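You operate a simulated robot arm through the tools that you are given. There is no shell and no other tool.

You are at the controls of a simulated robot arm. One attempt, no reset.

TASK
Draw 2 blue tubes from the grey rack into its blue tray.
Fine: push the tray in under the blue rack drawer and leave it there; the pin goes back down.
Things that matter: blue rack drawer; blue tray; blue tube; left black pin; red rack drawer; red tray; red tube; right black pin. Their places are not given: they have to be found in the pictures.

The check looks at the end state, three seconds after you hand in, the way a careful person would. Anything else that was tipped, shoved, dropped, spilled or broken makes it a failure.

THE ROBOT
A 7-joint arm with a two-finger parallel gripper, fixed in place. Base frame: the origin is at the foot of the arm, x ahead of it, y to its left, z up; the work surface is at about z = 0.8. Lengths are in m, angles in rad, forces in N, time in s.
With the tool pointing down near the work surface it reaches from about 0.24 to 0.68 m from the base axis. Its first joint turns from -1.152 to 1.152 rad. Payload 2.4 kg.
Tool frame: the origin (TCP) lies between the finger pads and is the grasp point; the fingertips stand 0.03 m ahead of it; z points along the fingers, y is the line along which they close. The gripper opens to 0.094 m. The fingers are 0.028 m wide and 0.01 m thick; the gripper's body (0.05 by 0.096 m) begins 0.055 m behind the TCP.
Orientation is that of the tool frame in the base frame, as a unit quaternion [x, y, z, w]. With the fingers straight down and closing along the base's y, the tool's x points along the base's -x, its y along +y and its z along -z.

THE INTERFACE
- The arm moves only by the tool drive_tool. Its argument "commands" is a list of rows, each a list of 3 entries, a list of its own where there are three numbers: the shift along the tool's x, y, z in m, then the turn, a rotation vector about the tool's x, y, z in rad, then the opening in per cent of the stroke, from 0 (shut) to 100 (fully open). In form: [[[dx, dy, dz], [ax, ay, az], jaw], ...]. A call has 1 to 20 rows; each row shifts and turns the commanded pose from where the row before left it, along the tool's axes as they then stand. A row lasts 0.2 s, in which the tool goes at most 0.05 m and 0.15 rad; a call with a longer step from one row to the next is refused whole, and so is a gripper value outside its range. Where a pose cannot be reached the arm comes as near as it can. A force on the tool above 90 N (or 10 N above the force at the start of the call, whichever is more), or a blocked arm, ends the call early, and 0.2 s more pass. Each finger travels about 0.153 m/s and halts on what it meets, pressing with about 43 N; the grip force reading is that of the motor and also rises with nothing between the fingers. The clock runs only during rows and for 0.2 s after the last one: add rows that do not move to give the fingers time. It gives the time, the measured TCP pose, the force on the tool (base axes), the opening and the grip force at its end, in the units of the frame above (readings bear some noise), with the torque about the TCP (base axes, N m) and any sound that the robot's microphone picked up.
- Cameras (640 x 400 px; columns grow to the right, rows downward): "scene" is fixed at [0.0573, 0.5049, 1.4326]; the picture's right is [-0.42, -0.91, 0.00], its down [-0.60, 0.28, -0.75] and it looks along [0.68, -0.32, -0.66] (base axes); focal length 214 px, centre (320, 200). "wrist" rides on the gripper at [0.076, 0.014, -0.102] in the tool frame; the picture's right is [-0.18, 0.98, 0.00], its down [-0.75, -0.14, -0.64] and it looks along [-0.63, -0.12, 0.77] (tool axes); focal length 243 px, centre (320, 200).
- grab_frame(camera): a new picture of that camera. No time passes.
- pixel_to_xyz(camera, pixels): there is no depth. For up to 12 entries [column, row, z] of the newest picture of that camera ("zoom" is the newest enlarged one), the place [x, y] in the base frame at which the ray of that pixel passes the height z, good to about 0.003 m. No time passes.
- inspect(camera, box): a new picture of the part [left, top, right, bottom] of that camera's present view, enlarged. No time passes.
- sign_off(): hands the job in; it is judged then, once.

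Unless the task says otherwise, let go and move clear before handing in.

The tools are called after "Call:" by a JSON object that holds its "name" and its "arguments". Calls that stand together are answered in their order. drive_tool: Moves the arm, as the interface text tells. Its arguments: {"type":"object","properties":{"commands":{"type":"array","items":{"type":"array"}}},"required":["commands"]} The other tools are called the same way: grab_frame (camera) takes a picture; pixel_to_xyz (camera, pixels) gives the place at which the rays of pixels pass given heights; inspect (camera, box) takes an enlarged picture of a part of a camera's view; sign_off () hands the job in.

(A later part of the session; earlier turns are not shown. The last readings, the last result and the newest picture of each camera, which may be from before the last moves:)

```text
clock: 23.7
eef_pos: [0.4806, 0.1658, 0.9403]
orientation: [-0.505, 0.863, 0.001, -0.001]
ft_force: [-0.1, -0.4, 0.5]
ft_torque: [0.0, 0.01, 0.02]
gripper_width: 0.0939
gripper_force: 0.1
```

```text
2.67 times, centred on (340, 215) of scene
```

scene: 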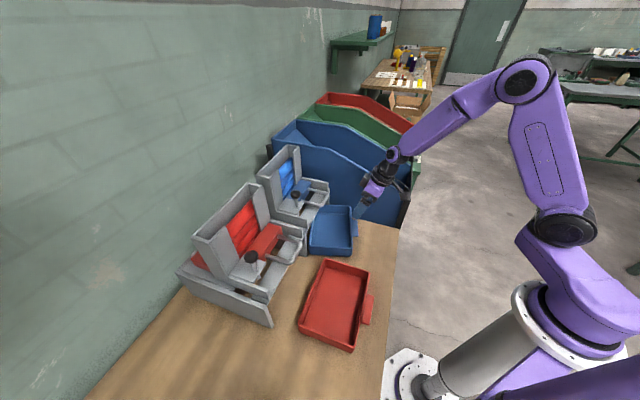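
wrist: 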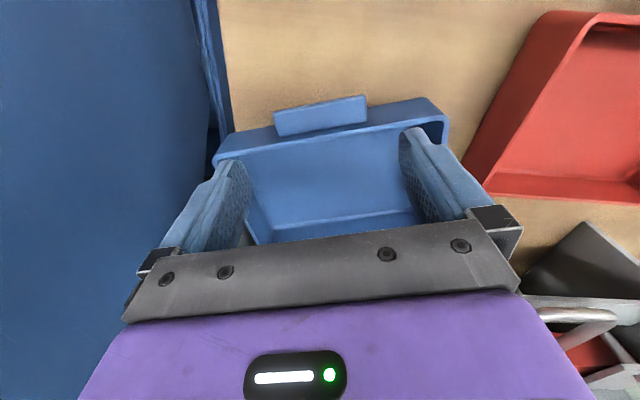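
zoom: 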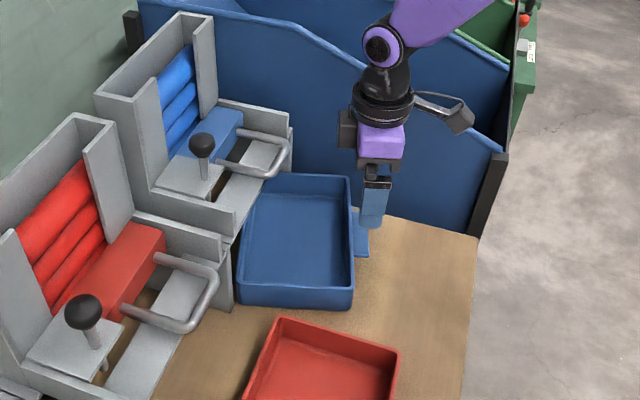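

The tab is at wrist (274,114)–(367,122); I'll verify its position relative to the tool before descending.

Call:
{"name": "pixel_to_xyz", "arguments": {"camera": "wrist", "pixels": [[274, 114, 0.825], [364, 97, 0.825], [278, 137, 0.825], [367, 122, 0.825], [216, 162, 0.84], [447, 120, 0.84], [274, 114, 0.835], [364, 97, 0.835], [278, 137, 0.835], [367, 122, 0.835]]}}

Call:
{"name": "inspect", "arguments": {"camera": "wrist", "box": [210, 80, 460, 220]}}

```text
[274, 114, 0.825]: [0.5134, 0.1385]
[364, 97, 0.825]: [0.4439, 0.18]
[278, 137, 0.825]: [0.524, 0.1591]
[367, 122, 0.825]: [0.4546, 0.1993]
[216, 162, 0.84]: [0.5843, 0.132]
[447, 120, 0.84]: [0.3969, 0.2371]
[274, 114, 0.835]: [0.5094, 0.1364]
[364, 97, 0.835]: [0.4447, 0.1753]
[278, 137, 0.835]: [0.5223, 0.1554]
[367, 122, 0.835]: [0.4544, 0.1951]
```

```text
2.56 times, centred on (335, 150) of wrist
```

zoom: 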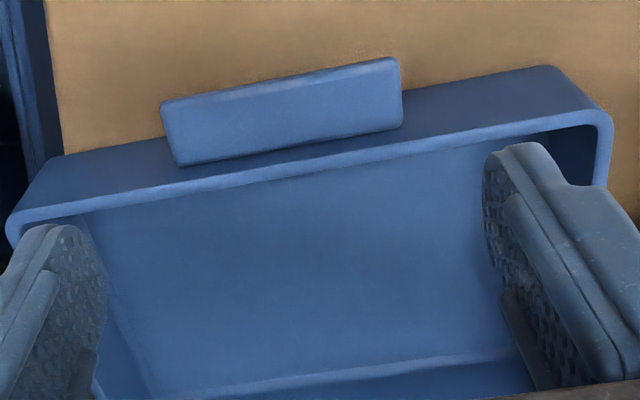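

The tool is well centred on the tab: its yaw of 150.6° matches and finger clearance is about 6 mm per side. Descending and gripping the tab.

Call:
{"name": "drive_tool", "arguments": {"commands": [[[0, 0, 0.04], [0, 0, 0], 100], [[0, 0, 0.035], [0, 0, 0], 100], [[0, 0, 0.022], [0, 0, 0], 100], [[0, 0, 0], [0, 0, 0], 100], [[0, 0, 0], [0, 0, 0], 80], [[0, 0, 0], [0, 0, 0], 60], [[0, 0, 0], [0, 0, 0], 60]]}}

Call:
{"name": "grab_frame", "arguments": {"camera": "wrist"}}

```text
clock: 25.3
eef_pos: [0.4788, 0.1636, 0.8445]
orientation: [-0.505, 0.863, 0.002, 0.001]
ft_force: [2.2, -0.7, 15.2]
ft_torque: [0.49, 0.4, 0.0]
gripper_width: 0.0796
gripper_force: 42.8
```

```text
taken
```

wrist: 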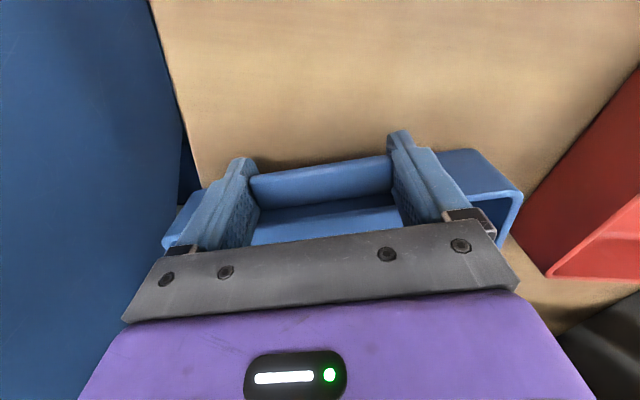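

The tab is firmly gripped (width 0.0796). I'll pull straight back 7 cm, then rotate the tray straight while shifting its centreline to v≈-0.188.

Call:
{"name": "drive_tool", "arguments": {"commands": [[[0.0169, 0.0047, -0.001], [0, 0, 0], 55], [[0.0169, 0.0047, 0], [0, 0, 0], 55], [[0.0169, 0.0047, 0], [0, 0, 0], 55], [[0.0169, 0.0047, 0], [0, 0, 0], 55], [[0, 0.007, 0], [0, 0, 0.054], 55], [[0, 0.007, 0], [0, 0, 0.054], 55], [[0, 0.007, 0], [0, 0, 0.054], 55], [[0, 0.007, 0], [0, 0, 0.054], 55], [[0, 0.007, 0], [0, 0, 0.054], 55], [[0, 0, 0], [0, 0, 0], 55]]}}

Call:
{"name": "grab_frame", "arguments": {"camera": "wrist"}}

Call:
{"name": "inspect", "arguments": {"camera": "scene", "box": [260, 150, 420, 290]}}

```text
clock: 27.5
eef_pos: [0.3996, 0.135, 0.8465]
orientation: [-0.385, 0.923, 0.001, -0.001]
ft_force: [-0.5, 0.1, -0.9]
ft_torque: [-0.18, 0.13, 0.01]
gripper_width: 0.0795
gripper_force: 42.5
```

```text
taken
```

wrist: 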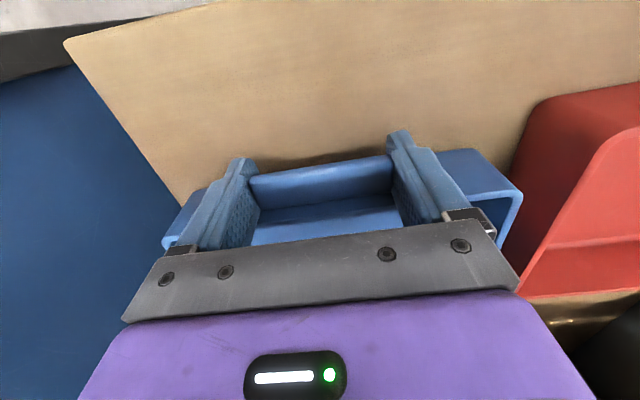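

```text
2.86 times, centred on (340, 220) of scene
```

zoom: 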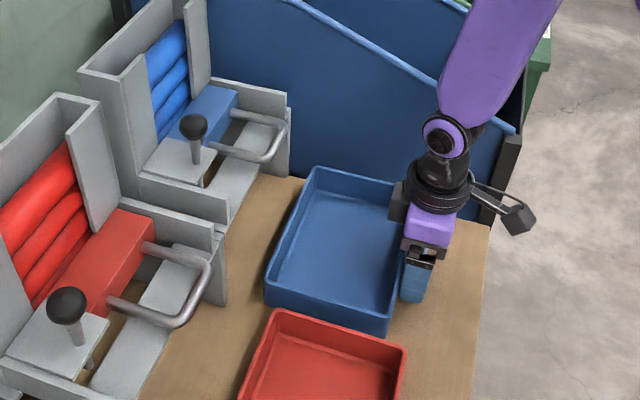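

The tray is now straight and held at v≈-0.187. Pushing it into the bay while still gripped.

Call:
{"name": "drive_tool", "arguments": {"commands": [[[-0.015, 0, 0], [0, 0, 0], 55], [[-0.015, 0, 0], [0, 0, 0], 55], [[-0.015, 0, 0], [0, 0, 0], 55], [[-0.015, 0, 0], [0, 0, 0], 55], [[-0.015, 0, 0], [0, 0, 0], 55], [[-0.015, 0, 0], [0, 0, 0], 55], [[0, 0, 0], [0, 0, 0], 55]]}}

Call:
{"name": "inspect", "arguments": {"camera": "scene", "box": [260, 150, 420, 290]}}

```text
clock: 29.1
eef_pos: [0.4644, 0.1984, 0.8463]
orientation: [-0.383, 0.924, 0.002, -0.002]
ft_force: [0.5, -0.5, -2.3]
ft_torque: [-0.12, 0.15, 0.0]
gripper_width: 0.0793
gripper_force: 42.6
```

```text
2.86 times, centred on (340, 220) of scene
```

zoom: 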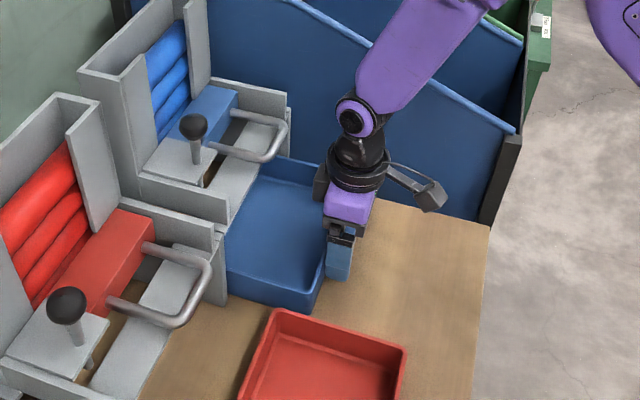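

The tray has entered the bay with no lateral force. Continuing to just short of the handle.

Call:
{"name": "drive_tool", "arguments": {"commands": [[[-0.0132, 0, 0], [0, 0, 0], 55], [[-0.0132, 0, 0], [0, 0, 0], 55], [[-0.0132, 0, 0], [0, 0, 0], 55], [[-0.0132, 0, 0], [0, 0, 0], 55], [[-0.0132, 0, 0], [0, 0, 0], 55], [[0, 0, 0], [0, 0, 0], 55]]}}

Call:
{"name": "inspect", "arguments": {"camera": "scene", "box": [270, 160, 390, 260]}}

Call:
{"name": "grab_frame", "arguments": {"camera": "wrist"}}

```text
clock: 30.3
eef_pos: [0.5008, 0.2352, 0.8449]
orientation: [-0.386, 0.922, -0.003, -0.017]
ft_force: [-35.9, -20.2, 34.4]
ft_torque: [1.47, -4.16, 0.84]
gripper_width: 0.0797
gripper_force: 43.2
stopped in row 6: the force on the tool passed its limit at 109 N (the readings are from after the stop); the commanded pose is now the measured one
```

```text
4.00 times, centred on (330, 210) of scene
```

zoom: 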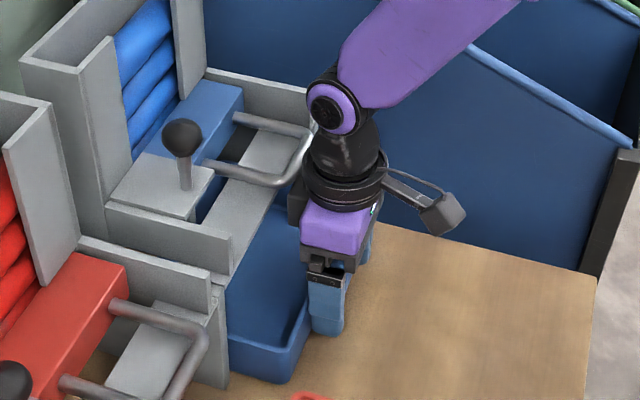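

```text
taken
```

wrist: 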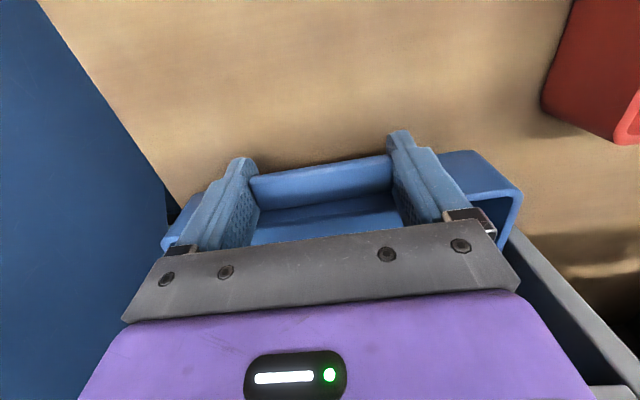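

The push stopped at u≈0.52: the force and torque point to contact at z≈0.945, so the gripper body met the drawer handle. I'll release the tab, back off, and check the rack hasn't moved.

Call:
{"name": "drive_tool", "arguments": {"commands": [[[0.004, 0, 0], [0, 0, 0], 75], [[0, 0, 0], [0, 0, 0], 100], [[0, 0, 0], [0, 0, 0], 100], [[0.02, 0, 0], [0, 0, 0], 100], [[0.03, 0, 0], [0, 0, 0], 100], [[0.02, 0, -0.01], [0, 0, 0], 100], [[0, 0, -0.045], [0, 0, 0], 100], [[0, 0, -0.045], [0, 0, 0], 100], [[0, 0, -0.045], [0, 0, 0], 100], [[0, 0, -0.045], [0, 0, 0], 100], [[0, 0, -0.045], [0, 0, 0], 100], [[0, 0, -0.045], [0, 0, 0], 100], [[0, 0, 0], [0, 0, 0], 100]]}}

Call:
{"name": "grab_frame", "arguments": {"camera": "wrist"}}

Call:
{"name": "inspect", "arguments": {"camera": "scene", "box": [250, 140, 410, 270]}}

Call:
{"name": "inspect", "arguments": {"camera": "wrist", "box": [240, 60, 440, 220]}}

```text
clock: 33.1
eef_pos: [0.4586, 0.1893, 1.125]
orientation: [-0.383, 0.924, 0.0, -0.015]
ft_force: [-0.3, 0.3, 0.5]
ft_torque: [0.01, -0.03, -0.04]
gripper_width: 0.094
gripper_force: 0.0
```

```text
taken
```

wrist: 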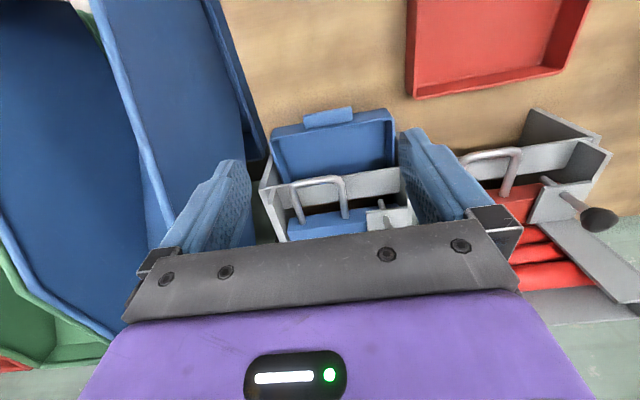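

```text
3.08 times, centred on (330, 205) of scene
```

zoom: 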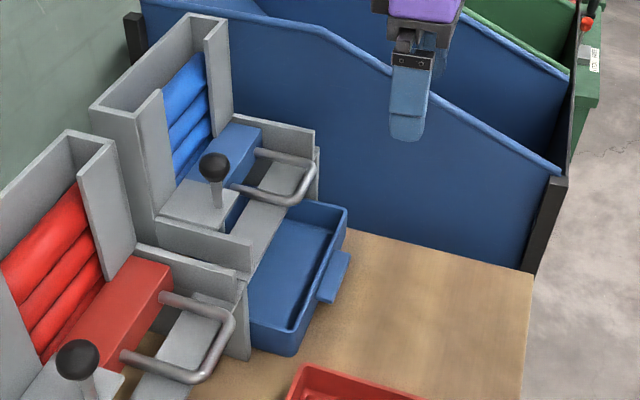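

```text
2.50 times, centred on (340, 140) of wrist
```

zoom: 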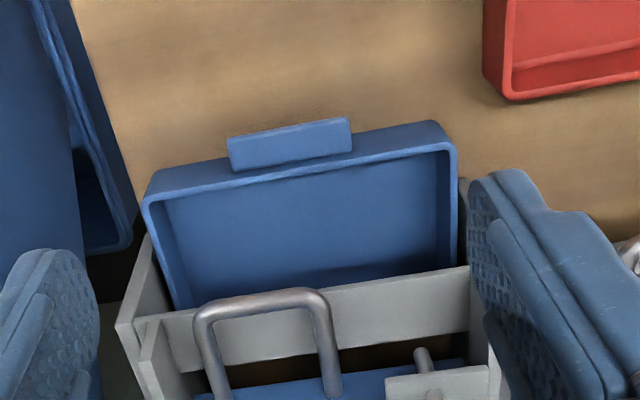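

The rack hasn't moved, and the tray's blue floor is now visible through the slot from the scene camera; the tray needs about 4 cm more. I'll close the fingers to a 5 cm spread to push on the tab end, and test an outward tilt in free space first.

Call:
{"name": "drive_tool", "arguments": {"commands": [[[0, 0, 0], [0, -0.06, 0], 53], [[0, 0, 0], [0, -0.06, 0], 53], [[0, 0, 0], [0, -0.06, 0], 53], [[0, 0, 0], [0, -0.06, 0], 53], [[0, 0, 0], [0, -0.06, 0], 53], [[0, 0, 0], [0, -0.06, 0], 53], [[0, 0, 0], [0, -0.02, 0], 53], [[0, 0, 0], [0, 0, 0], 53]]}}

Call:
{"name": "pixel_to_xyz", "arguments": {"camera": "scene", "pixels": [[295.3, 194.2, 1.02]]}}

Call:
{"name": "grab_frame", "arguments": {"camera": "wrist"}}

```text
clock: 34.9
eef_pos: [0.4584, 0.1876, 1.1257]
orientation: [-0.377, 0.909, 0.071, 0.161]
ft_force: [-0.2, -0.7, 0.0]
ft_torque: [-0.02, -0.01, -0.01]
gripper_width: 0.0501
gripper_force: 0.1
```

```text
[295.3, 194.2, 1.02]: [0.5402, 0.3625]
```

```text
taken
```

wrist: 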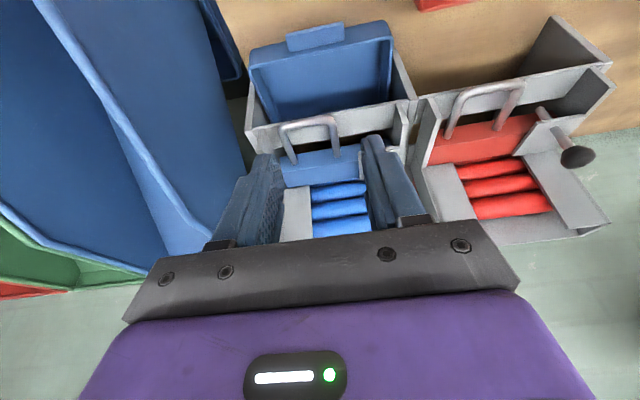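

The tilt of 0.35 rad works here. I'll measure the tab now, before descending tilted behind it.

Call:
{"name": "pixel_to_xyz", "arguments": {"camera": "wrist", "pixels": [[286, 37, 0.825], [342, 23, 0.825], [291, 53, 0.825], [345, 41, 0.825], [249, 67, 0.84], [389, 37, 0.84]]}}

Call:
{"name": "inspect", "arguments": {"camera": "wrist", "box": [230, 0, 420, 130]}}

```text
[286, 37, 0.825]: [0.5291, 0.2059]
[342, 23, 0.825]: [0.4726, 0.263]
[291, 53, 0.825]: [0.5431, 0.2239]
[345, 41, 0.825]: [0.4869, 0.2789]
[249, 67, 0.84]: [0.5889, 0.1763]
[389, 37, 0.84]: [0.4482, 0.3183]
```

```text
3.08 times, centred on (325, 65) of wrist
```

zoom: 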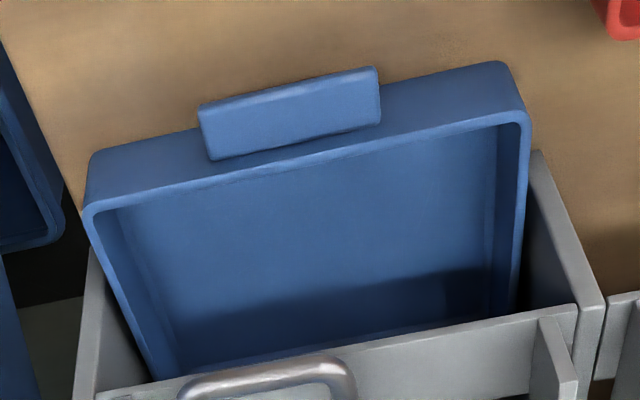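

The tab end is at u≈0.520 and the near wall at 0.5415, straight and centred. Descending vertically with the tilt kept.

Call:
{"name": "drive_tool", "arguments": {"commands": [[[0.0163, 0.0035, 0.0441], [0, 0, 0], 53], [[0.0163, 0, 0.0441], [0, 0, 0], 53], [[0.0163, 0, 0.0441], [0, 0, 0], 53], [[0.0163, 0, 0.0441], [0, 0, 0], 53], [[0, 0, 0], [0, 0, 0], 53]]}}

```text
clock: 36.1
eef_pos: [0.4563, 0.1939, 0.9337]
orientation: [-0.378, 0.909, 0.071, 0.16]
ft_force: [0.4, 0.2, 1.0]
ft_torque: [-0.03, 0.01, -0.01]
gripper_width: 0.05
gripper_force: 0.0
```

Call:
{"name": "drive_tool", "arguments": {"commands": [[[0.0104, -0.0025, 0.0281], [0, 0, 0], 53], [[0.0104, 0, 0.0281], [0, 0, 0], 53], [[0.0087, 0, 0.0235], [0, 0, 0], 53], [[0, 0, 0], [0, 0, 0], 53]]}}

Call:
{"name": "inspect", "arguments": {"camera": "scene", "box": [270, 150, 410, 260]}}

```text
clock: 37.1
eef_pos: [0.4541, 0.1957, 0.851]
orientation: [-0.377, 0.909, 0.071, 0.16]
ft_force: [0.5, -1.1, 0.1]
ft_torque: [0.03, 0.0, 0.02]
gripper_width: 0.0501
gripper_force: 0.0
```

```text
3.64 times, centred on (340, 205) of scene
```

zoom: 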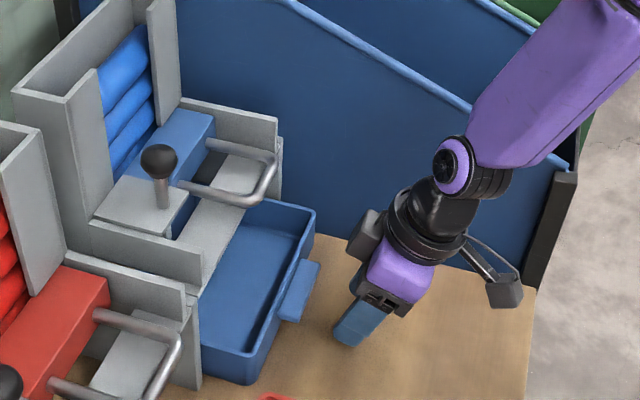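

I'll make small corrections (down 8 mm, v −5 mm) and then push the tab forward along u.

Call:
{"name": "drive_tool", "arguments": {"commands": [[[0.0028, -0.005, 0.0075], [0, 0, 0], 53], [[-0.0187, 0, 0.0069], [0, 0, 0], 53], [[-0.0187, 0, 0.0069], [0, 0, 0], 53], [[-0.0112, 0, 0.0041], [0, 0, 0], 53], [[-0.0112, 0, 0.0041], [0, 0, 0], 53], [[0, 0, 0], [0, 0, 0], 53]]}}

Call:
{"name": "inspect", "arguments": {"camera": "scene", "box": [270, 150, 410, 260]}}

Call:
{"name": "grab_frame", "arguments": {"camera": "wrist"}}

```text
clock: 38.5
eef_pos: [0.5049, 0.2322, 0.8452]
orientation: [-0.377, 0.91, 0.07, 0.159]
ft_force: [0.6, -0.3, -0.7]
ft_torque: [0.01, -0.01, -0.01]
gripper_width: 0.0499
gripper_force: 0.1
```

```text
3.64 times, centred on (340, 205) of scene
```

zoom: 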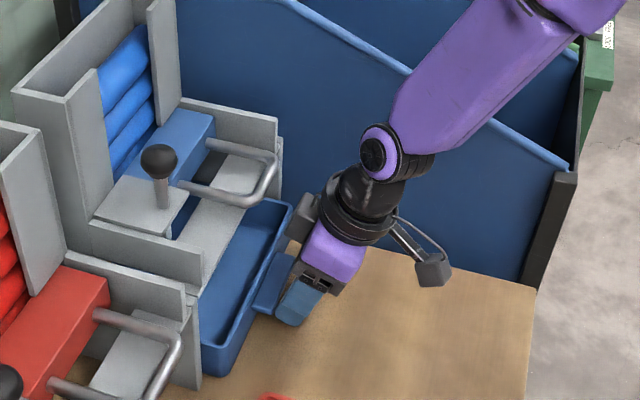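

```text
taken
```

wrist: 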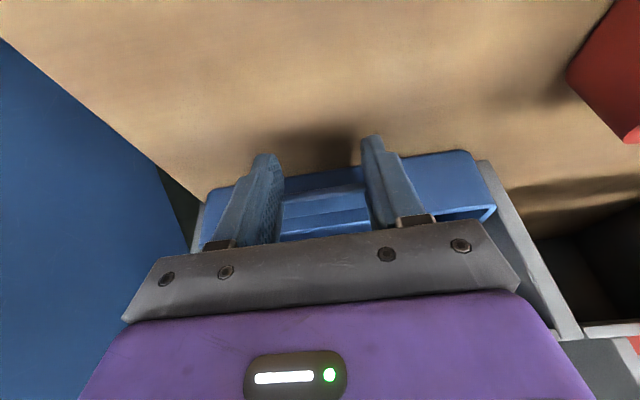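

The tray moves freely and the body is still clear of the handle. Another 2 cm.

Call:
{"name": "drive_tool", "arguments": {"commands": [[[-0.0094, 0, 0.0034], [0, 0, 0], 53], [[-0.0094, 0, 0.0034], [0, 0, 0], 53], [[0, 0, 0], [0, 0, 0], 53]]}}

Call:
{"name": "inspect", "arguments": {"camera": "scene", "box": [270, 150, 410, 260]}}

Call:
{"name": "grab_frame", "arguments": {"camera": "wrist"}}

```text
clock: 39.3
eef_pos: [0.5183, 0.2467, 0.8454]
orientation: [-0.379, 0.909, 0.071, 0.159]
ft_force: [-0.4, -0.9, -1.2]
ft_torque: [0.0, 0.0, 0.01]
gripper_width: 0.0497
gripper_force: 0.0
```

```text
3.64 times, centred on (340, 205) of scene
```

zoom: 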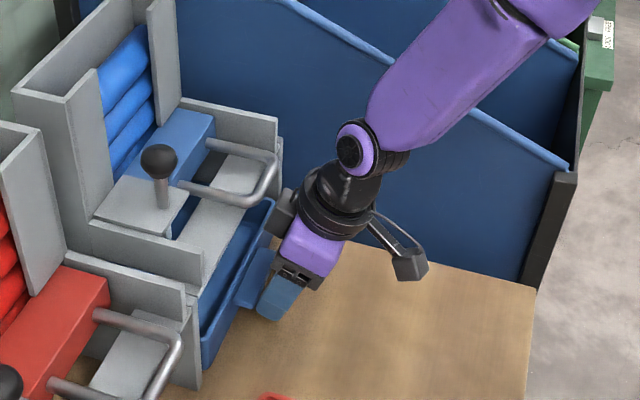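

```text
taken
```

wrist: 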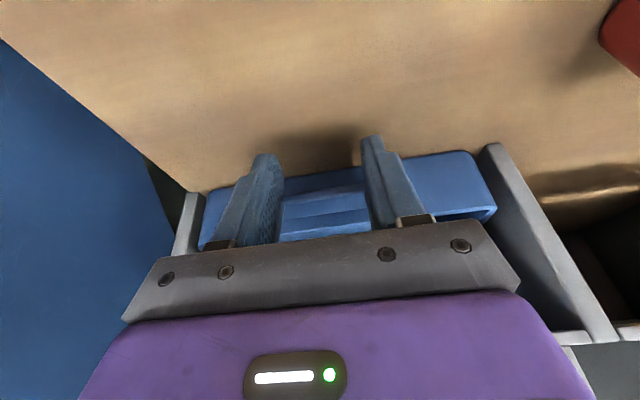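

The near wall now sits flush with the panel fronts (u≈0.584) and no force was felt. Backing off, rising, and returning to vertical.

Call:
{"name": "drive_tool", "arguments": {"commands": [[[0.0187, 0, -0.0069], [0, 0, 0], 53], [[0.0281, 0, -0.0103], [0, 0, 0], 53], [[0.0281, 0, -0.0103], [0, 0, 0], 53], [[-0.0163, 0, -0.0441], [0, 0, 0], 53], [[-0.0163, 0, -0.0441], [0, 0, 0], 53], [[-0.0163, 0, -0.0441], [0, 0, 0], 53], [[-0.0163, 0, -0.0441], [0, 0, 0], 53], [[-0.0163, 0, -0.0441], [0, 0, 0], 53], [[-0.0163, 0, -0.0441], [0, 0, 0], 53], [[0, 0, 0], [0, 0.07, 0], 53], [[0, 0, 0], [0, 0.07, 0], 53], [[0, 0, 0], [0, 0.07, 0], 53], [[0, 0, 0], [0, 0.07, 0], 53], [[0, 0, 0], [0, 0.07, 0], 53], [[0, 0, 0], [0, 0, 0], 53]]}}

Call:
{"name": "grab_frame", "arguments": {"camera": "wrist"}}

Call:
{"name": "inspect", "arguments": {"camera": "wrist", "box": [240, 60, 440, 220]}}

Call:
{"name": "inspect", "arguments": {"camera": "scene", "box": [250, 130, 390, 260]}}

```text
clock: 42.5
eef_pos: [0.4656, 0.1869, 1.1255]
orientation: [-0.383, 0.924, 0.004, -0.002]
ft_force: [0.8, 1.0, 0.4]
ft_torque: [0.01, -0.01, 0.01]
gripper_width: 0.0498
gripper_force: 0.0
```

```text
taken
```

wrist: 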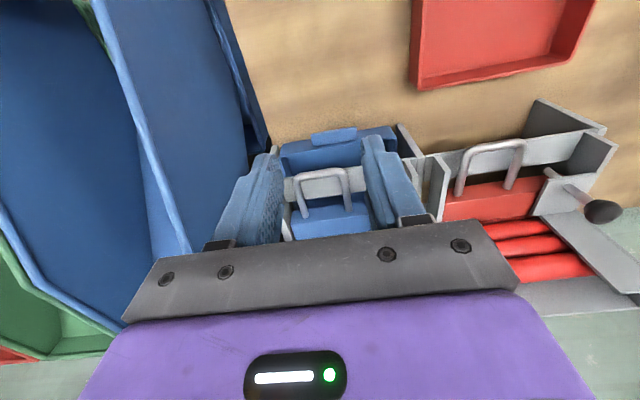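

```text
2.50 times, centred on (340, 140) of wrist
```

zoom: 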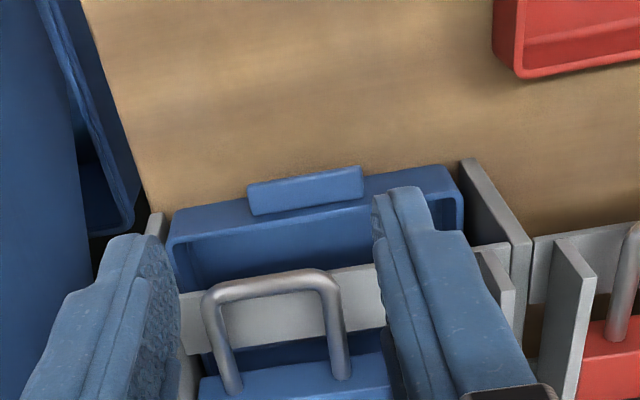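

```text
3.08 times, centred on (320, 195) of scene
```

zoom: 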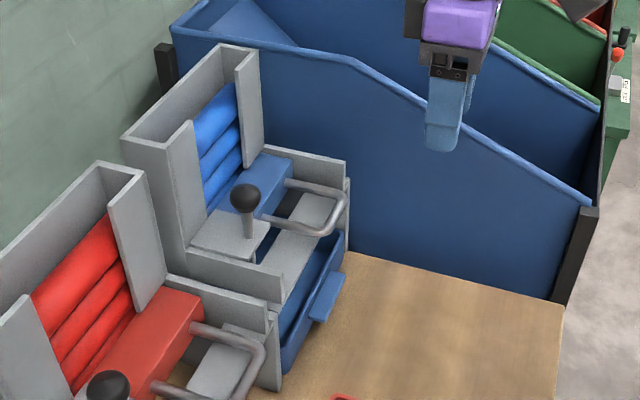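

The tray is in place, with its tab just outside the panel fronts. Before gripping the pin knob I need the hopper geometry behind it, so I'll zoom on the rack in the scene view and project it.

Call:
{"name": "inspect", "arguments": {"camera": "scene", "box": [250, 140, 340, 225]}}

```text
4.71 times, centred on (295, 182) of scene
```

zoom: 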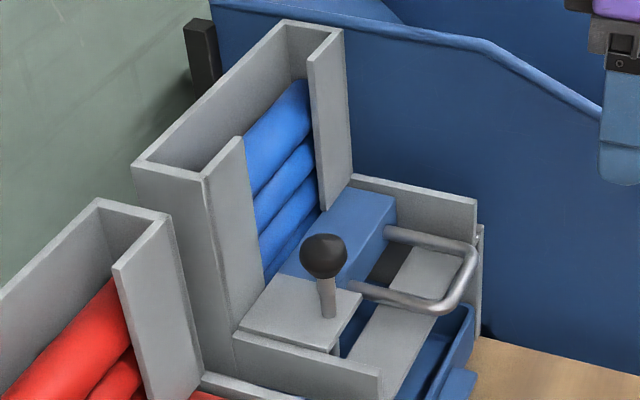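

Call:
{"name": "pixel_to_xyz", "arguments": {"camera": "zoom", "pixels": [[203, 180, 1.05], [203, 180, 1.1], [203, 180, 1.15], [243, 138, 1.05], [243, 138, 1.1], [243, 138, 1.15], [238, 328, 0.965], [333, 347, 0.965], [360, 294, 0.965], [328, 315, 0.965], [323, 255, 1.02], [343, 30, 1.1]]}}

```text
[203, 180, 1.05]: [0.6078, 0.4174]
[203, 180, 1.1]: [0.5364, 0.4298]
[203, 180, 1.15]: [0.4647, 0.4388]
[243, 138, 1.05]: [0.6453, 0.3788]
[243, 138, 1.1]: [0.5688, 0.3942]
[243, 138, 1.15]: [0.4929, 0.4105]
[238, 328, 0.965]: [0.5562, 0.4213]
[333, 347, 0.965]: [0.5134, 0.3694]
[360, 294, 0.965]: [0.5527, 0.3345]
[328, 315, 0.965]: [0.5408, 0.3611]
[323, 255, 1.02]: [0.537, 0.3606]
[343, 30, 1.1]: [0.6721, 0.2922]
```

The hopper front is at u≈0.691 with its top at z≈1.09, and the pin plate at z≈0.965, so a vertical grasp on the knob clears. Moving above the knob.

Call:
{"name": "drive_tool", "arguments": {"commands": [[[-0.0336, 0.0142, -0.002], [0, 0, 0], 53], [[-0.0336, 0.0142, 0], [0, 0, 0], 53], [[-0.0336, 0.0142, 0], [0, 0, 0], 53], [[-0.0336, 0.0142, 0], [0, 0, 0], 53], [[-0.0336, 0.0142, 0], [0, 0, 0], 53], [[0, 0, 0], [0, 0, 0], 53]]}}

Call:
{"name": "grab_frame", "arguments": {"camera": "wrist"}}

Call:
{"name": "inspect", "arguments": {"camera": "scene", "box": [250, 130, 350, 225]}}

```text
clock: 43.9
eef_pos: [0.5334, 0.3556, 1.1283]
orientation: [-0.384, 0.923, 0.004, -0.001]
ft_force: [0.4, 0.1, -0.6]
ft_torque: [-0.02, 0.02, -0.03]
gripper_width: 0.0498
gripper_force: 0.1
```

```text
taken
```

wrist: 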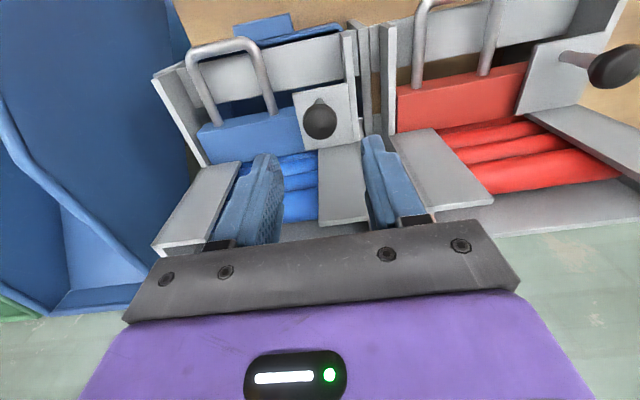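

```text
4.21 times, centred on (300, 178) of scene
```

zoom: 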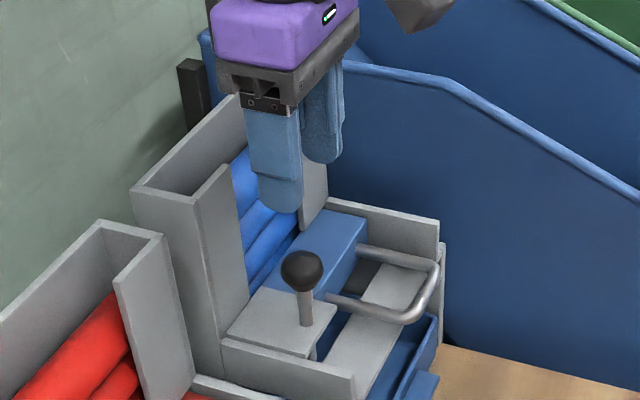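

I'll check the knob position from the wrist at (320,120) before descending.

Call:
{"name": "pixel_to_xyz", "arguments": {"camera": "wrist", "pixels": [[320, 120, 1.02], [320, 120, 1.0], [303, 120, 1.02], [337, 120, 1.02], [319, 104, 1.02], [321, 137, 1.02]]}}

```text
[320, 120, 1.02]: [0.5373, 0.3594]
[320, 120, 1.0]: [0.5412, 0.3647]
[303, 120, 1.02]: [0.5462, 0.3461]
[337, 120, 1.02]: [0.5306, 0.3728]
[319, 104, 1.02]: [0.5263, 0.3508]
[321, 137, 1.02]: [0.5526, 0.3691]
```

The knob is centred at (0.537,0.359) with diameter ≈3 cm, matching the tool's lateral position. Descending and gripping it.

Call:
{"name": "drive_tool", "arguments": {"commands": [[[-0.001, 0, 0.035], [0, 0, 0], 53], [[0, 0, 0.035], [0, 0, 0], 53], [[0, 0, 0.034], [0, 0, 0], 53], [[0, 0, 0], [0, 0, 0], 53], [[0, 0, 0], [0, 0, 0], 20], [[0, 0, 0], [0, 0, 0], 20]]}}

Call:
{"name": "inspect", "arguments": {"camera": "scene", "box": [250, 130, 350, 225]}}

```text
clock: 45.3
eef_pos: [0.5347, 0.3565, 1.0243]
orientation: [-0.383, 0.924, 0.003, 0.0]
ft_force: [6.5, -3.1, -1.5]
ft_torque: [-0.15, -0.47, -0.15]
gripper_width: 0.0334
gripper_force: 45.0
```

```text
4.21 times, centred on (300, 178) of scene
```

zoom: 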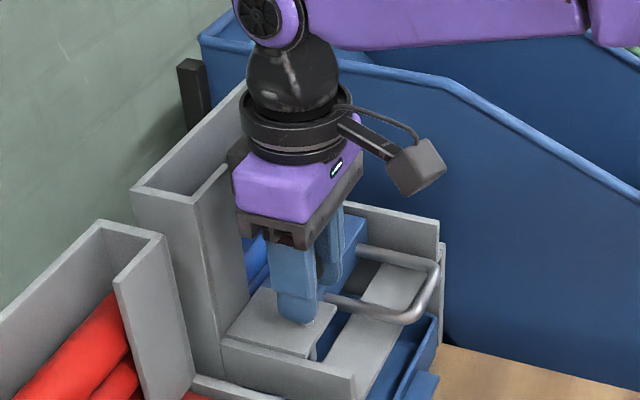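

The knob is gripped at width 0.033. Lifting gently by 4 cm.

Call:
{"name": "drive_tool", "arguments": {"commands": [[[0, 0, -0.01], [0, 0, 0], 20], [[0, 0, -0.01], [0, 0, 0], 20], [[0, 0, -0.01], [0, 0, 0], 20], [[0, 0, -0.01], [0, 0, 0], 20], [[0, 0, 0], [0, 0, 0], 20]]}}

Call:
{"name": "inspect", "arguments": {"camera": "scene", "box": [250, 130, 350, 225]}}

Call:
{"name": "grab_frame", "arguments": {"camera": "wrist"}}

```text
clock: 46.5
eef_pos: [0.5347, 0.3572, 1.0615]
orientation: [-0.383, 0.924, 0.002, -0.003]
ft_force: [22.8, -4.5, -33.6]
ft_torque: [-0.29, -0.05, -0.11]
gripper_width: 0.0334
gripper_force: 45.9
```

```text
4.21 times, centred on (300, 178) of scene
```

zoom: 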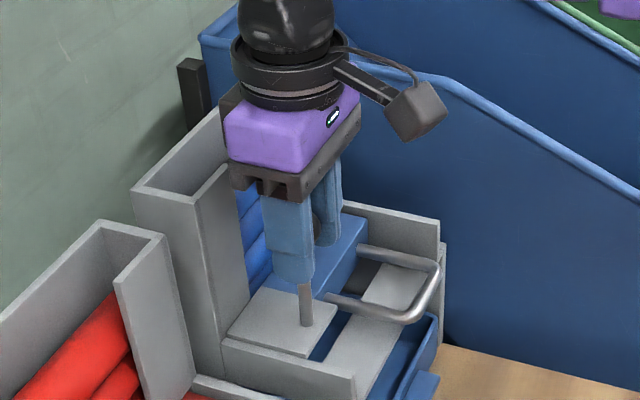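

```text
taken
```

wrist: 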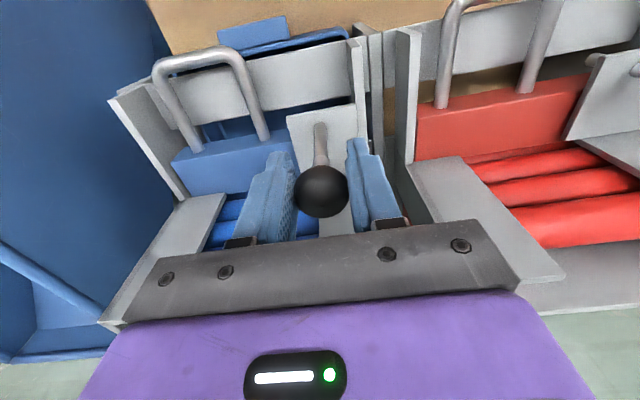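

The pin came up about 3.7 cm and now pulls back with 34 N, probably its upper stop. I'll ease down 2 mm and open the fingers slowly to see if it stays up.

Call:
{"name": "drive_tool", "arguments": {"commands": [[[0, 0, 0.003], [0, 0, 0], 20], [[0, 0, 0], [0, 0, 0], 20]]}}

```text
clock: 47.1
eef_pos: [0.5347, 0.3575, 1.0629]
orientation: [-0.383, 0.924, 0.002, -0.002]
ft_force: [21.1, -5.1, -19.5]
ft_torque: [-0.82, 0.31, -0.17]
gripper_width: 0.0329
gripper_force: 45.2
```

Call:
{"name": "drive_tool", "arguments": {"commands": [[[0, 0, 0.002], [0, 0, 0], 20], [[0, 0, 0], [0, 0, 0], 35], [[0, 0, 0], [0, 0, 0], 53], [[0, 0, 0], [0, 0, 0], 53]]}}

Call:
{"name": "inspect", "arguments": {"camera": "scene", "box": [250, 130, 350, 225]}}

Call:
{"name": "grab_frame", "arguments": {"camera": "wrist"}}

```text
clock: 48.1
eef_pos: [0.5315, 0.3601, 1.0604]
orientation: [-0.384, 0.923, 0.005, -0.001]
ft_force: [-1.0, 0.4, 1.1]
ft_torque: [-0.01, 0.04, -0.01]
gripper_width: 0.0498
gripper_force: 0.1
```

```text
4.21 times, centred on (300, 178) of scene
```

zoom: 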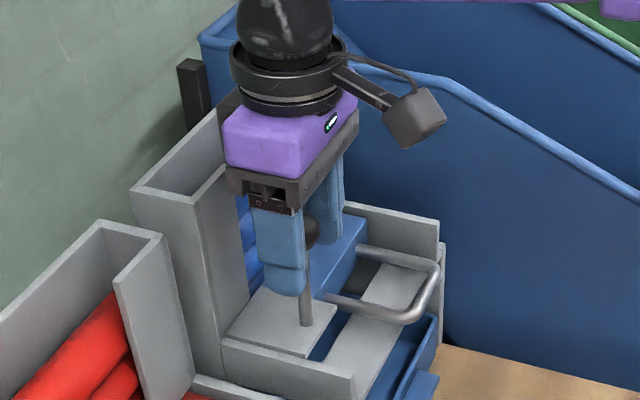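

```text
taken
```

wrist: 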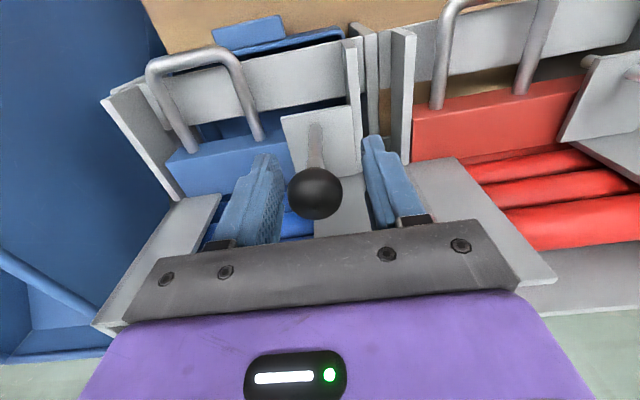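

The pin stays up on its own with the fingers open (knob at wrist (315,193)). I'll rise clear and then look closely at the shelf and handle.

Call:
{"name": "drive_tool", "arguments": {"commands": [[[0, 0, -0.03], [0, 0, 0], 53], [[0, 0, -0.04], [0, 0, 0], 53], [[0.02, 0, -0.03], [0, 0, 0], 53], [[0.04, 0, 0], [0, 0, 0], 100], [[0.04, -0.02, 0], [0, 0, 0], 100], [[0.03, -0.03, 0], [0, 0, 0], 100], [[0, 0, 0], [0, 0, 0], 100]]}}

Call:
{"name": "inspect", "arguments": {"camera": "scene", "box": [280, 160, 345, 235]}}

Call:
{"name": "grab_frame", "arguments": {"camera": "wrist"}}

Call:
{"name": "inspect", "arguments": {"camera": "wrist", "box": [250, 90, 420, 220]}}

```text
clock: 49.7
eef_pos: [0.4779, 0.2306, 1.1557]
orientation: [-0.384, 0.923, 0.005, -0.001]
ft_force: [1.2, 0.2, 0.3]
ft_torque: [0.02, 0.01, 0.0]
gripper_width: 0.0941
gripper_force: 0.1
```

```text
5.33 times, centred on (312, 198) of scene
```

zoom: 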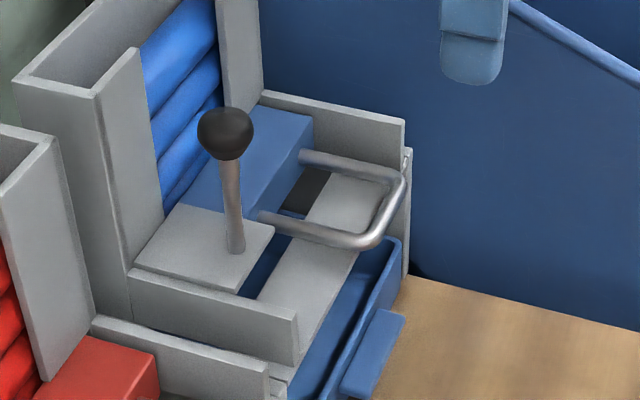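

```text
taken
```

wrist: 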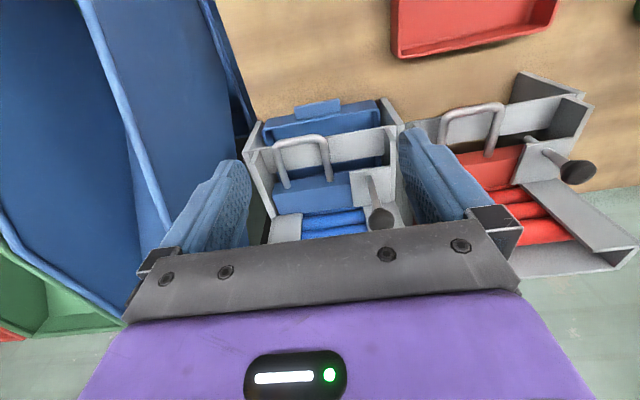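

```text
3.08 times, centred on (335, 155) of wrist
```

zoom: 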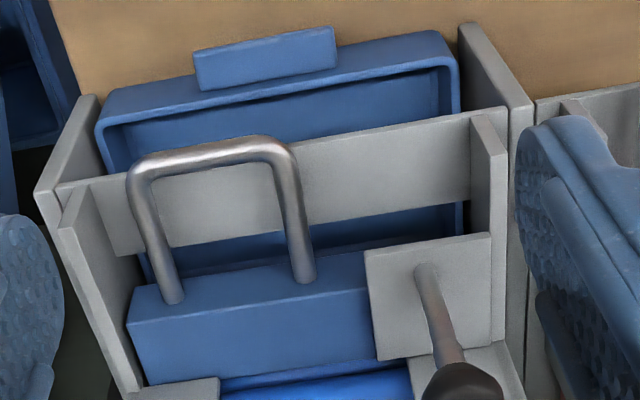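

I'll triangulate the shelf's front-left corner from both cameras to get its height under the handle.

Call:
{"name": "pixel_to_xyz", "arguments": {"camera": "wrist", "pixels": [[395.4, 124.7, 0.86], [395.4, 124.7, 0.9], [395.4, 124.7, 0.93], [275.5, 142.5, 0.939], [320, 136, 0.939], [287.5, 187, 0.939], [331, 180, 0.939], [256, 149.5, 0.9], [256, 149.5, 0.86]]}}

Call:
{"name": "pixel_to_xyz", "arguments": {"camera": "scene", "pixels": [[306, 230.9, 0.86], [306, 230.9, 0.9], [306, 230.9, 0.93], [307.5, 223, 0.93], [307.5, 223, 0.96], [327.6, 183, 0.96], [327.6, 183, 0.98]]}}

```text
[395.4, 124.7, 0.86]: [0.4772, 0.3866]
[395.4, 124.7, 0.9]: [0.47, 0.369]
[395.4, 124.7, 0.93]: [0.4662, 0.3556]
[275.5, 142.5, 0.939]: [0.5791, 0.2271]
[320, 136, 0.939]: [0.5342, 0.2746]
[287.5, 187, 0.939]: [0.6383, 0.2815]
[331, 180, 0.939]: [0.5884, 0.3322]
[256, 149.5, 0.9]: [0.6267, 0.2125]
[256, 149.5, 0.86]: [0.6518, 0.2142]
```

```text
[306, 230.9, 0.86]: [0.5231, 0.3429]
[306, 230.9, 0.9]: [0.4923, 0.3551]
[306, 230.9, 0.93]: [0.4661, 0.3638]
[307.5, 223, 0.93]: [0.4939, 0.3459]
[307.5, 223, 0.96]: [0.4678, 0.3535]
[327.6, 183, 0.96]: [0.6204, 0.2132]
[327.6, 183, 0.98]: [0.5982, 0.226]
```

The shelf's front edge is at u≈0.585, z≈0.925, and the handle bar at u≈0.575, z≈0.939 just overhangs it, so I must grip the bar near the fingertips. I'll rotate the tool 90° so the fingers close along u.

Call:
{"name": "drive_tool", "arguments": {"commands": [[[0, 0, 0], [0, 0, 0.1428], 53], [[0, 0, 0], [0, 0, 0.1428], 53], [[0, 0, 0], [0, 0, 0.1428], 53], [[0, 0, 0], [0, 0, 0.1428], 53], [[0, 0, 0], [0, 0, 0.1428], 53], [[0, 0, 0], [0, 0, 0.1428], 53], [[0, 0, 0], [0, 0, 0.1428], 53], [[0, 0, 0], [0, 0, 0.1428], 53], [[0, 0, 0], [0, 0, 0.1428], 53], [[0, 0, 0], [0, 0, 0.1428], 53], [[0, 0, 0], [0, 0, 0.1428], 53], [[0, 0, 0], [0, 0, 0], 53]]}}

Call:
{"name": "grab_frame", "arguments": {"camera": "wrist"}}

Call:
{"name": "grab_frame", "arguments": {"camera": "scene"}}

```text
clock: 52.3
eef_pos: [0.4777, 0.2287, 1.1588]
orientation: [0.383, 0.924, 0.002, -0.004]
ft_force: [-0.4, -0.1, 0.5]
ft_torque: [0.01, 0.02, 0.01]
gripper_width: 0.05
gripper_force: 0.1
```

```text
taken
```

wrist: 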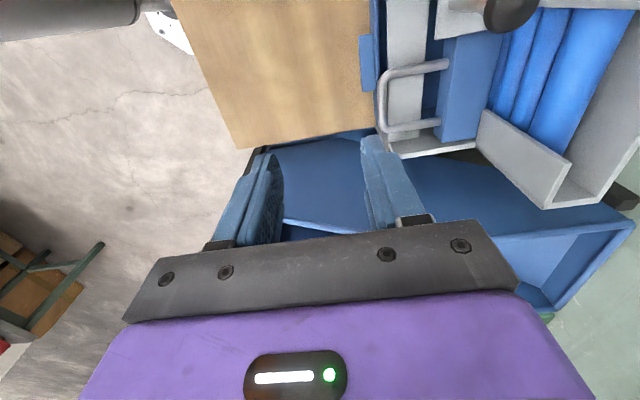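

```text
taken
```

scene: 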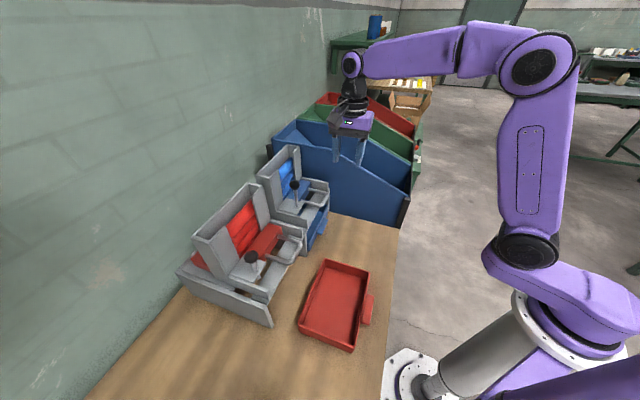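

The rotation succeeded; the handle bar now runs vertically in the wrist image at (382,100). I'll project it.

Call:
{"name": "pixel_to_xyz", "arguments": {"camera": "wrist", "pixels": [[384, 125, 0.939], [382, 82, 0.939], [440, 122, 0.939], [447, 64, 0.939], [388, 155, 0.92], [512, 16, 1.06]]}}

Call:
{"name": "inspect", "arguments": {"camera": "wrist", "box": [350, 0, 640, 180]}}

```text
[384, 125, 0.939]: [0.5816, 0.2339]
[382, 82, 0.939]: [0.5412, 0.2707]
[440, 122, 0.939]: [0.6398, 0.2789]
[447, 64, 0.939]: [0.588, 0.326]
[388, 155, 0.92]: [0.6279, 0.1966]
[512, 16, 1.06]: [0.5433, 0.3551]
```

```text
2.21 times, centred on (495, 90) of wrist
```

zoom: 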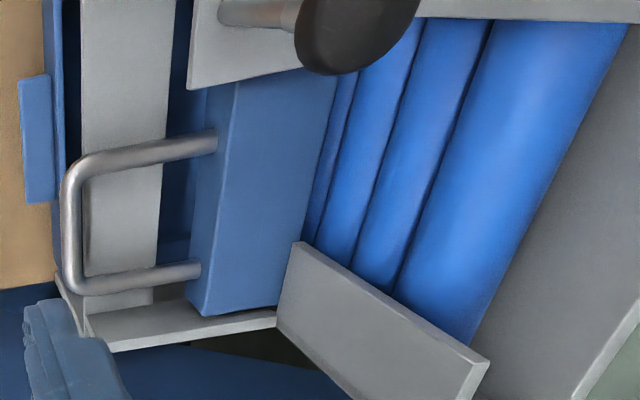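

The bar is at u≈0.5755 with legs at v≈-0.255 and -0.185. I'll move above it at v≈-0.226, descend partway and recheck.

Call:
{"name": "drive_tool", "arguments": {"commands": [[[-0.017, 0.025, 0], [0, 0, 0], 53], [[-0.017, 0.025, 0], [0, 0, 0], 53], [[-0.016, 0.026, 0], [0, 0, 0], 53], [[0, 0, 0.04], [0, 0, 0], 53], [[0, 0, 0.04], [0, 0, 0], 53], [[0, 0, 0.03], [0, 0, 0], 53], [[0, 0, 0], [0, 0, 0], 53]]}}

Call:
{"name": "grab_frame", "arguments": {"camera": "wrist"}}

Call:
{"name": "inspect", "arguments": {"camera": "scene", "box": [270, 120, 370, 230]}}

```text
clock: 53.9
eef_pos: [0.5658, 0.2517, 1.0488]
orientation: [0.381, 0.925, 0.002, -0.003]
ft_force: [0.5, 0.3, 0.6]
ft_torque: [0.01, 0.02, 0.03]
gripper_width: 0.0494
gripper_force: 0.1
```

```text
taken
```

wrist: 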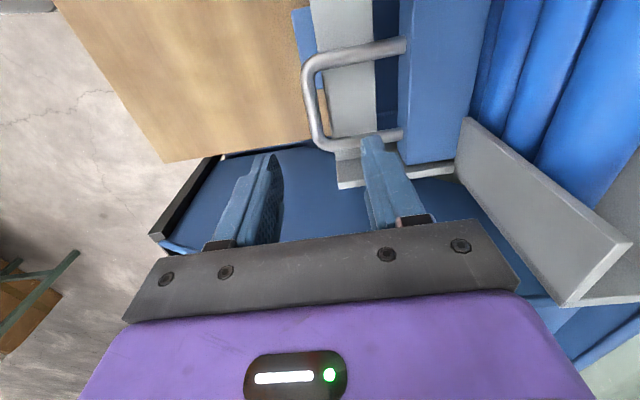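

```text
3.64 times, centred on (320, 175) of scene
```

zoom: 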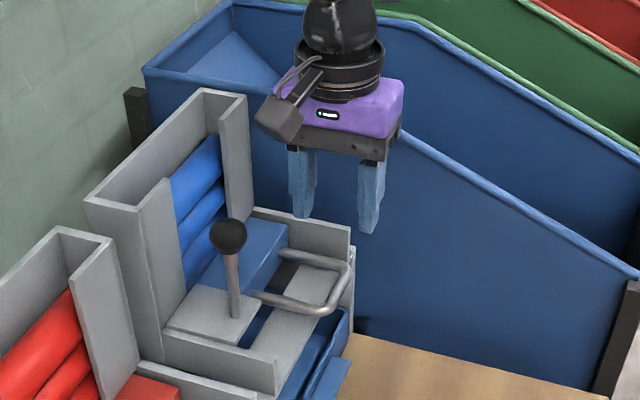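

Call:
{"name": "pixel_to_xyz", "arguments": {"camera": "wrist", "pixels": [[316, 125, 0.939], [307, 85, 0.939], [312, 105, 0.939], [400, 135, 0.939], [403, 47, 0.939], [337, 170, 0.92]]}}

```text
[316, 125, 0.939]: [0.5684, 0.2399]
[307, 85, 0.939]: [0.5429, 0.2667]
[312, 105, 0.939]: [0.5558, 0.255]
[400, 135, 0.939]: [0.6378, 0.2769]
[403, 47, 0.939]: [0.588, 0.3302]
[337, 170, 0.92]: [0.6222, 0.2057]
```

I'll shift slightly (u −4 mm, v −6 mm), then descend so the tips straddle the bar just above the shelf.

Call:
{"name": "drive_tool", "arguments": {"commands": [[[-0.006, -0.004, 0.01], [0, 0, 0], 53], [[0, 0, 0.025], [0, 0, 0], 53], [[0, 0, 0.025], [0, 0, 0], 53], [[0, 0, 0.015], [0, 0, 0], 53], [[0, 0, 0.008], [0, 0, 0], 53], [[0, 0, 0], [0, 0, 0], 53]]}}

Call:
{"name": "grab_frame", "arguments": {"camera": "wrist"}}

Call:
{"name": "inspect", "arguments": {"camera": "scene", "box": [280, 140, 360, 230]}}

```text
clock: 55.3
eef_pos: [0.5674, 0.2432, 0.9661]
orientation: [0.382, 0.924, 0.002, -0.004]
ft_force: [0.2, -0.6, 0.1]
ft_torque: [-0.03, 0.06, 0.01]
gripper_width: 0.0501
gripper_force: 0.2
```

```text
taken
```

wrist: 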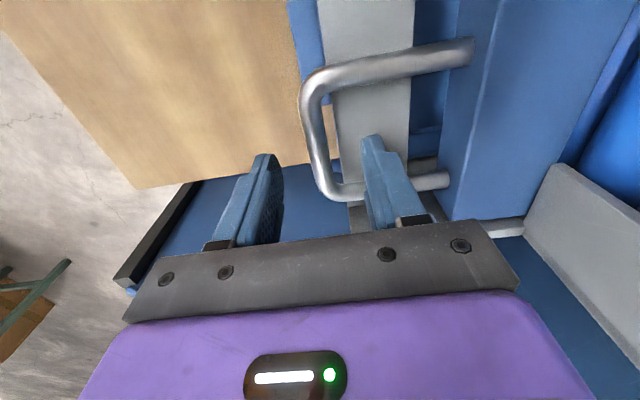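

```text
4.44 times, centred on (320, 185) of scene
```

zoom: 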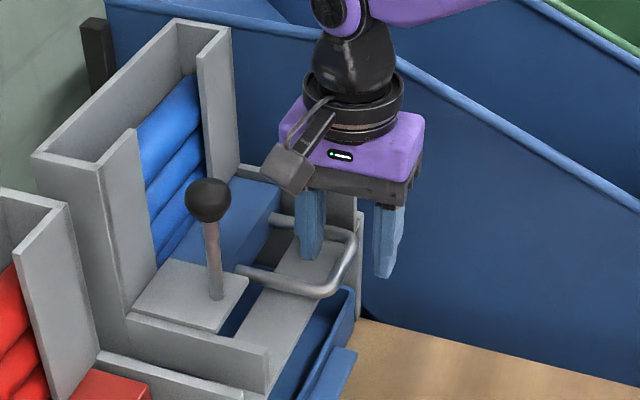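

The fingers straddle the bar with zero force at tip height ≈0.936. I'll go 6 mm lower and check for contact.

Call:
{"name": "drive_tool", "arguments": {"commands": [[[0.002, 0, 0.003], [0, 0, 0], 53], [[0, 0, 0.003], [0, 0, 0], 53], [[0, 0, 0], [0, 0, 0], 53]]}}

```text
clock: 56.1
eef_pos: [0.5651, 0.2436, 0.9593]
orientation: [0.381, 0.924, 0.002, -0.003]
ft_force: [0.4, -0.2, -0.2]
ft_torque: [-0.03, -0.01, 0.01]
gripper_width: 0.0497
gripper_force: 0.1
```

No contact yet. Closing on the bar.

Call:
{"name": "drive_tool", "arguments": {"commands": [[[0, 0.002, 0], [0, 0, 0], 30], [[0, 0, 0], [0, 0, 0], 10], [[0, 0, 0], [0, 0, 0], 0], [[0, 0, 0], [0, 0, 0], 0]]}}

Call:
{"name": "grab_frame", "arguments": {"camera": "wrist"}}

```text
clock: 57.1
eef_pos: [0.567, 0.245, 0.959]
orientation: [0.382, 0.924, 0.001, -0.004]
ft_force: [-7.8, -5.7, 0.3]
ft_torque: [-0.2, 0.05, -0.22]
gripper_width: 0.0115
gripper_force: 44.7
```

```text
taken
```

wrist: 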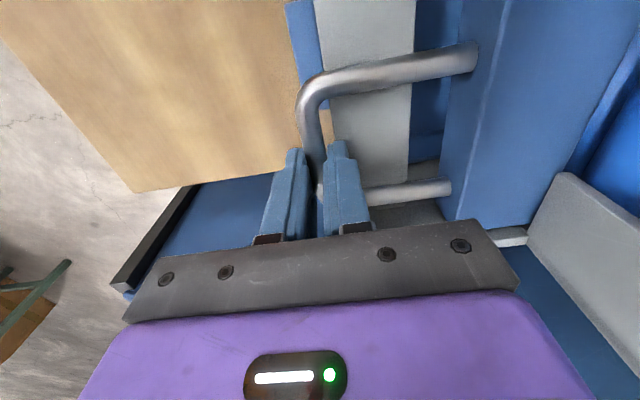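

The bar is gripped at width 0.0115. Pulling the drawer out gently along −u.

Call:
{"name": "drive_tool", "arguments": {"commands": [[[0, -0.01, 0], [0, 0, 0], 0], [[0, -0.01, 0], [0, 0, 0], 0], [[0, -0.01, 0], [0, 0, 0], 0], [[0, 0, 0], [0, 0, 0], 0]]}}

Call:
{"name": "inspect", "arguments": {"camera": "scene", "box": [270, 130, 370, 230]}}

```text
clock: 58.1
eef_pos: [0.5472, 0.2253, 0.96]
orientation: [0.381, 0.924, 0.004, -0.002]
ft_force: [3.6, -1.9, 6.4]
ft_torque: [0.21, 0.16, -0.25]
gripper_width: 0.0115
gripper_force: 44.4
```

```text
4.00 times, centred on (320, 180) of scene
```

zoom: 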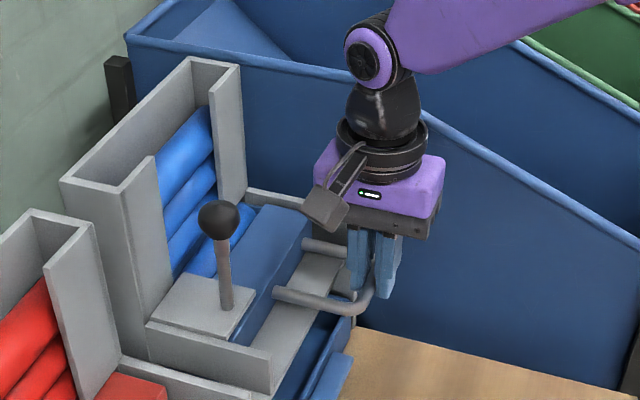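

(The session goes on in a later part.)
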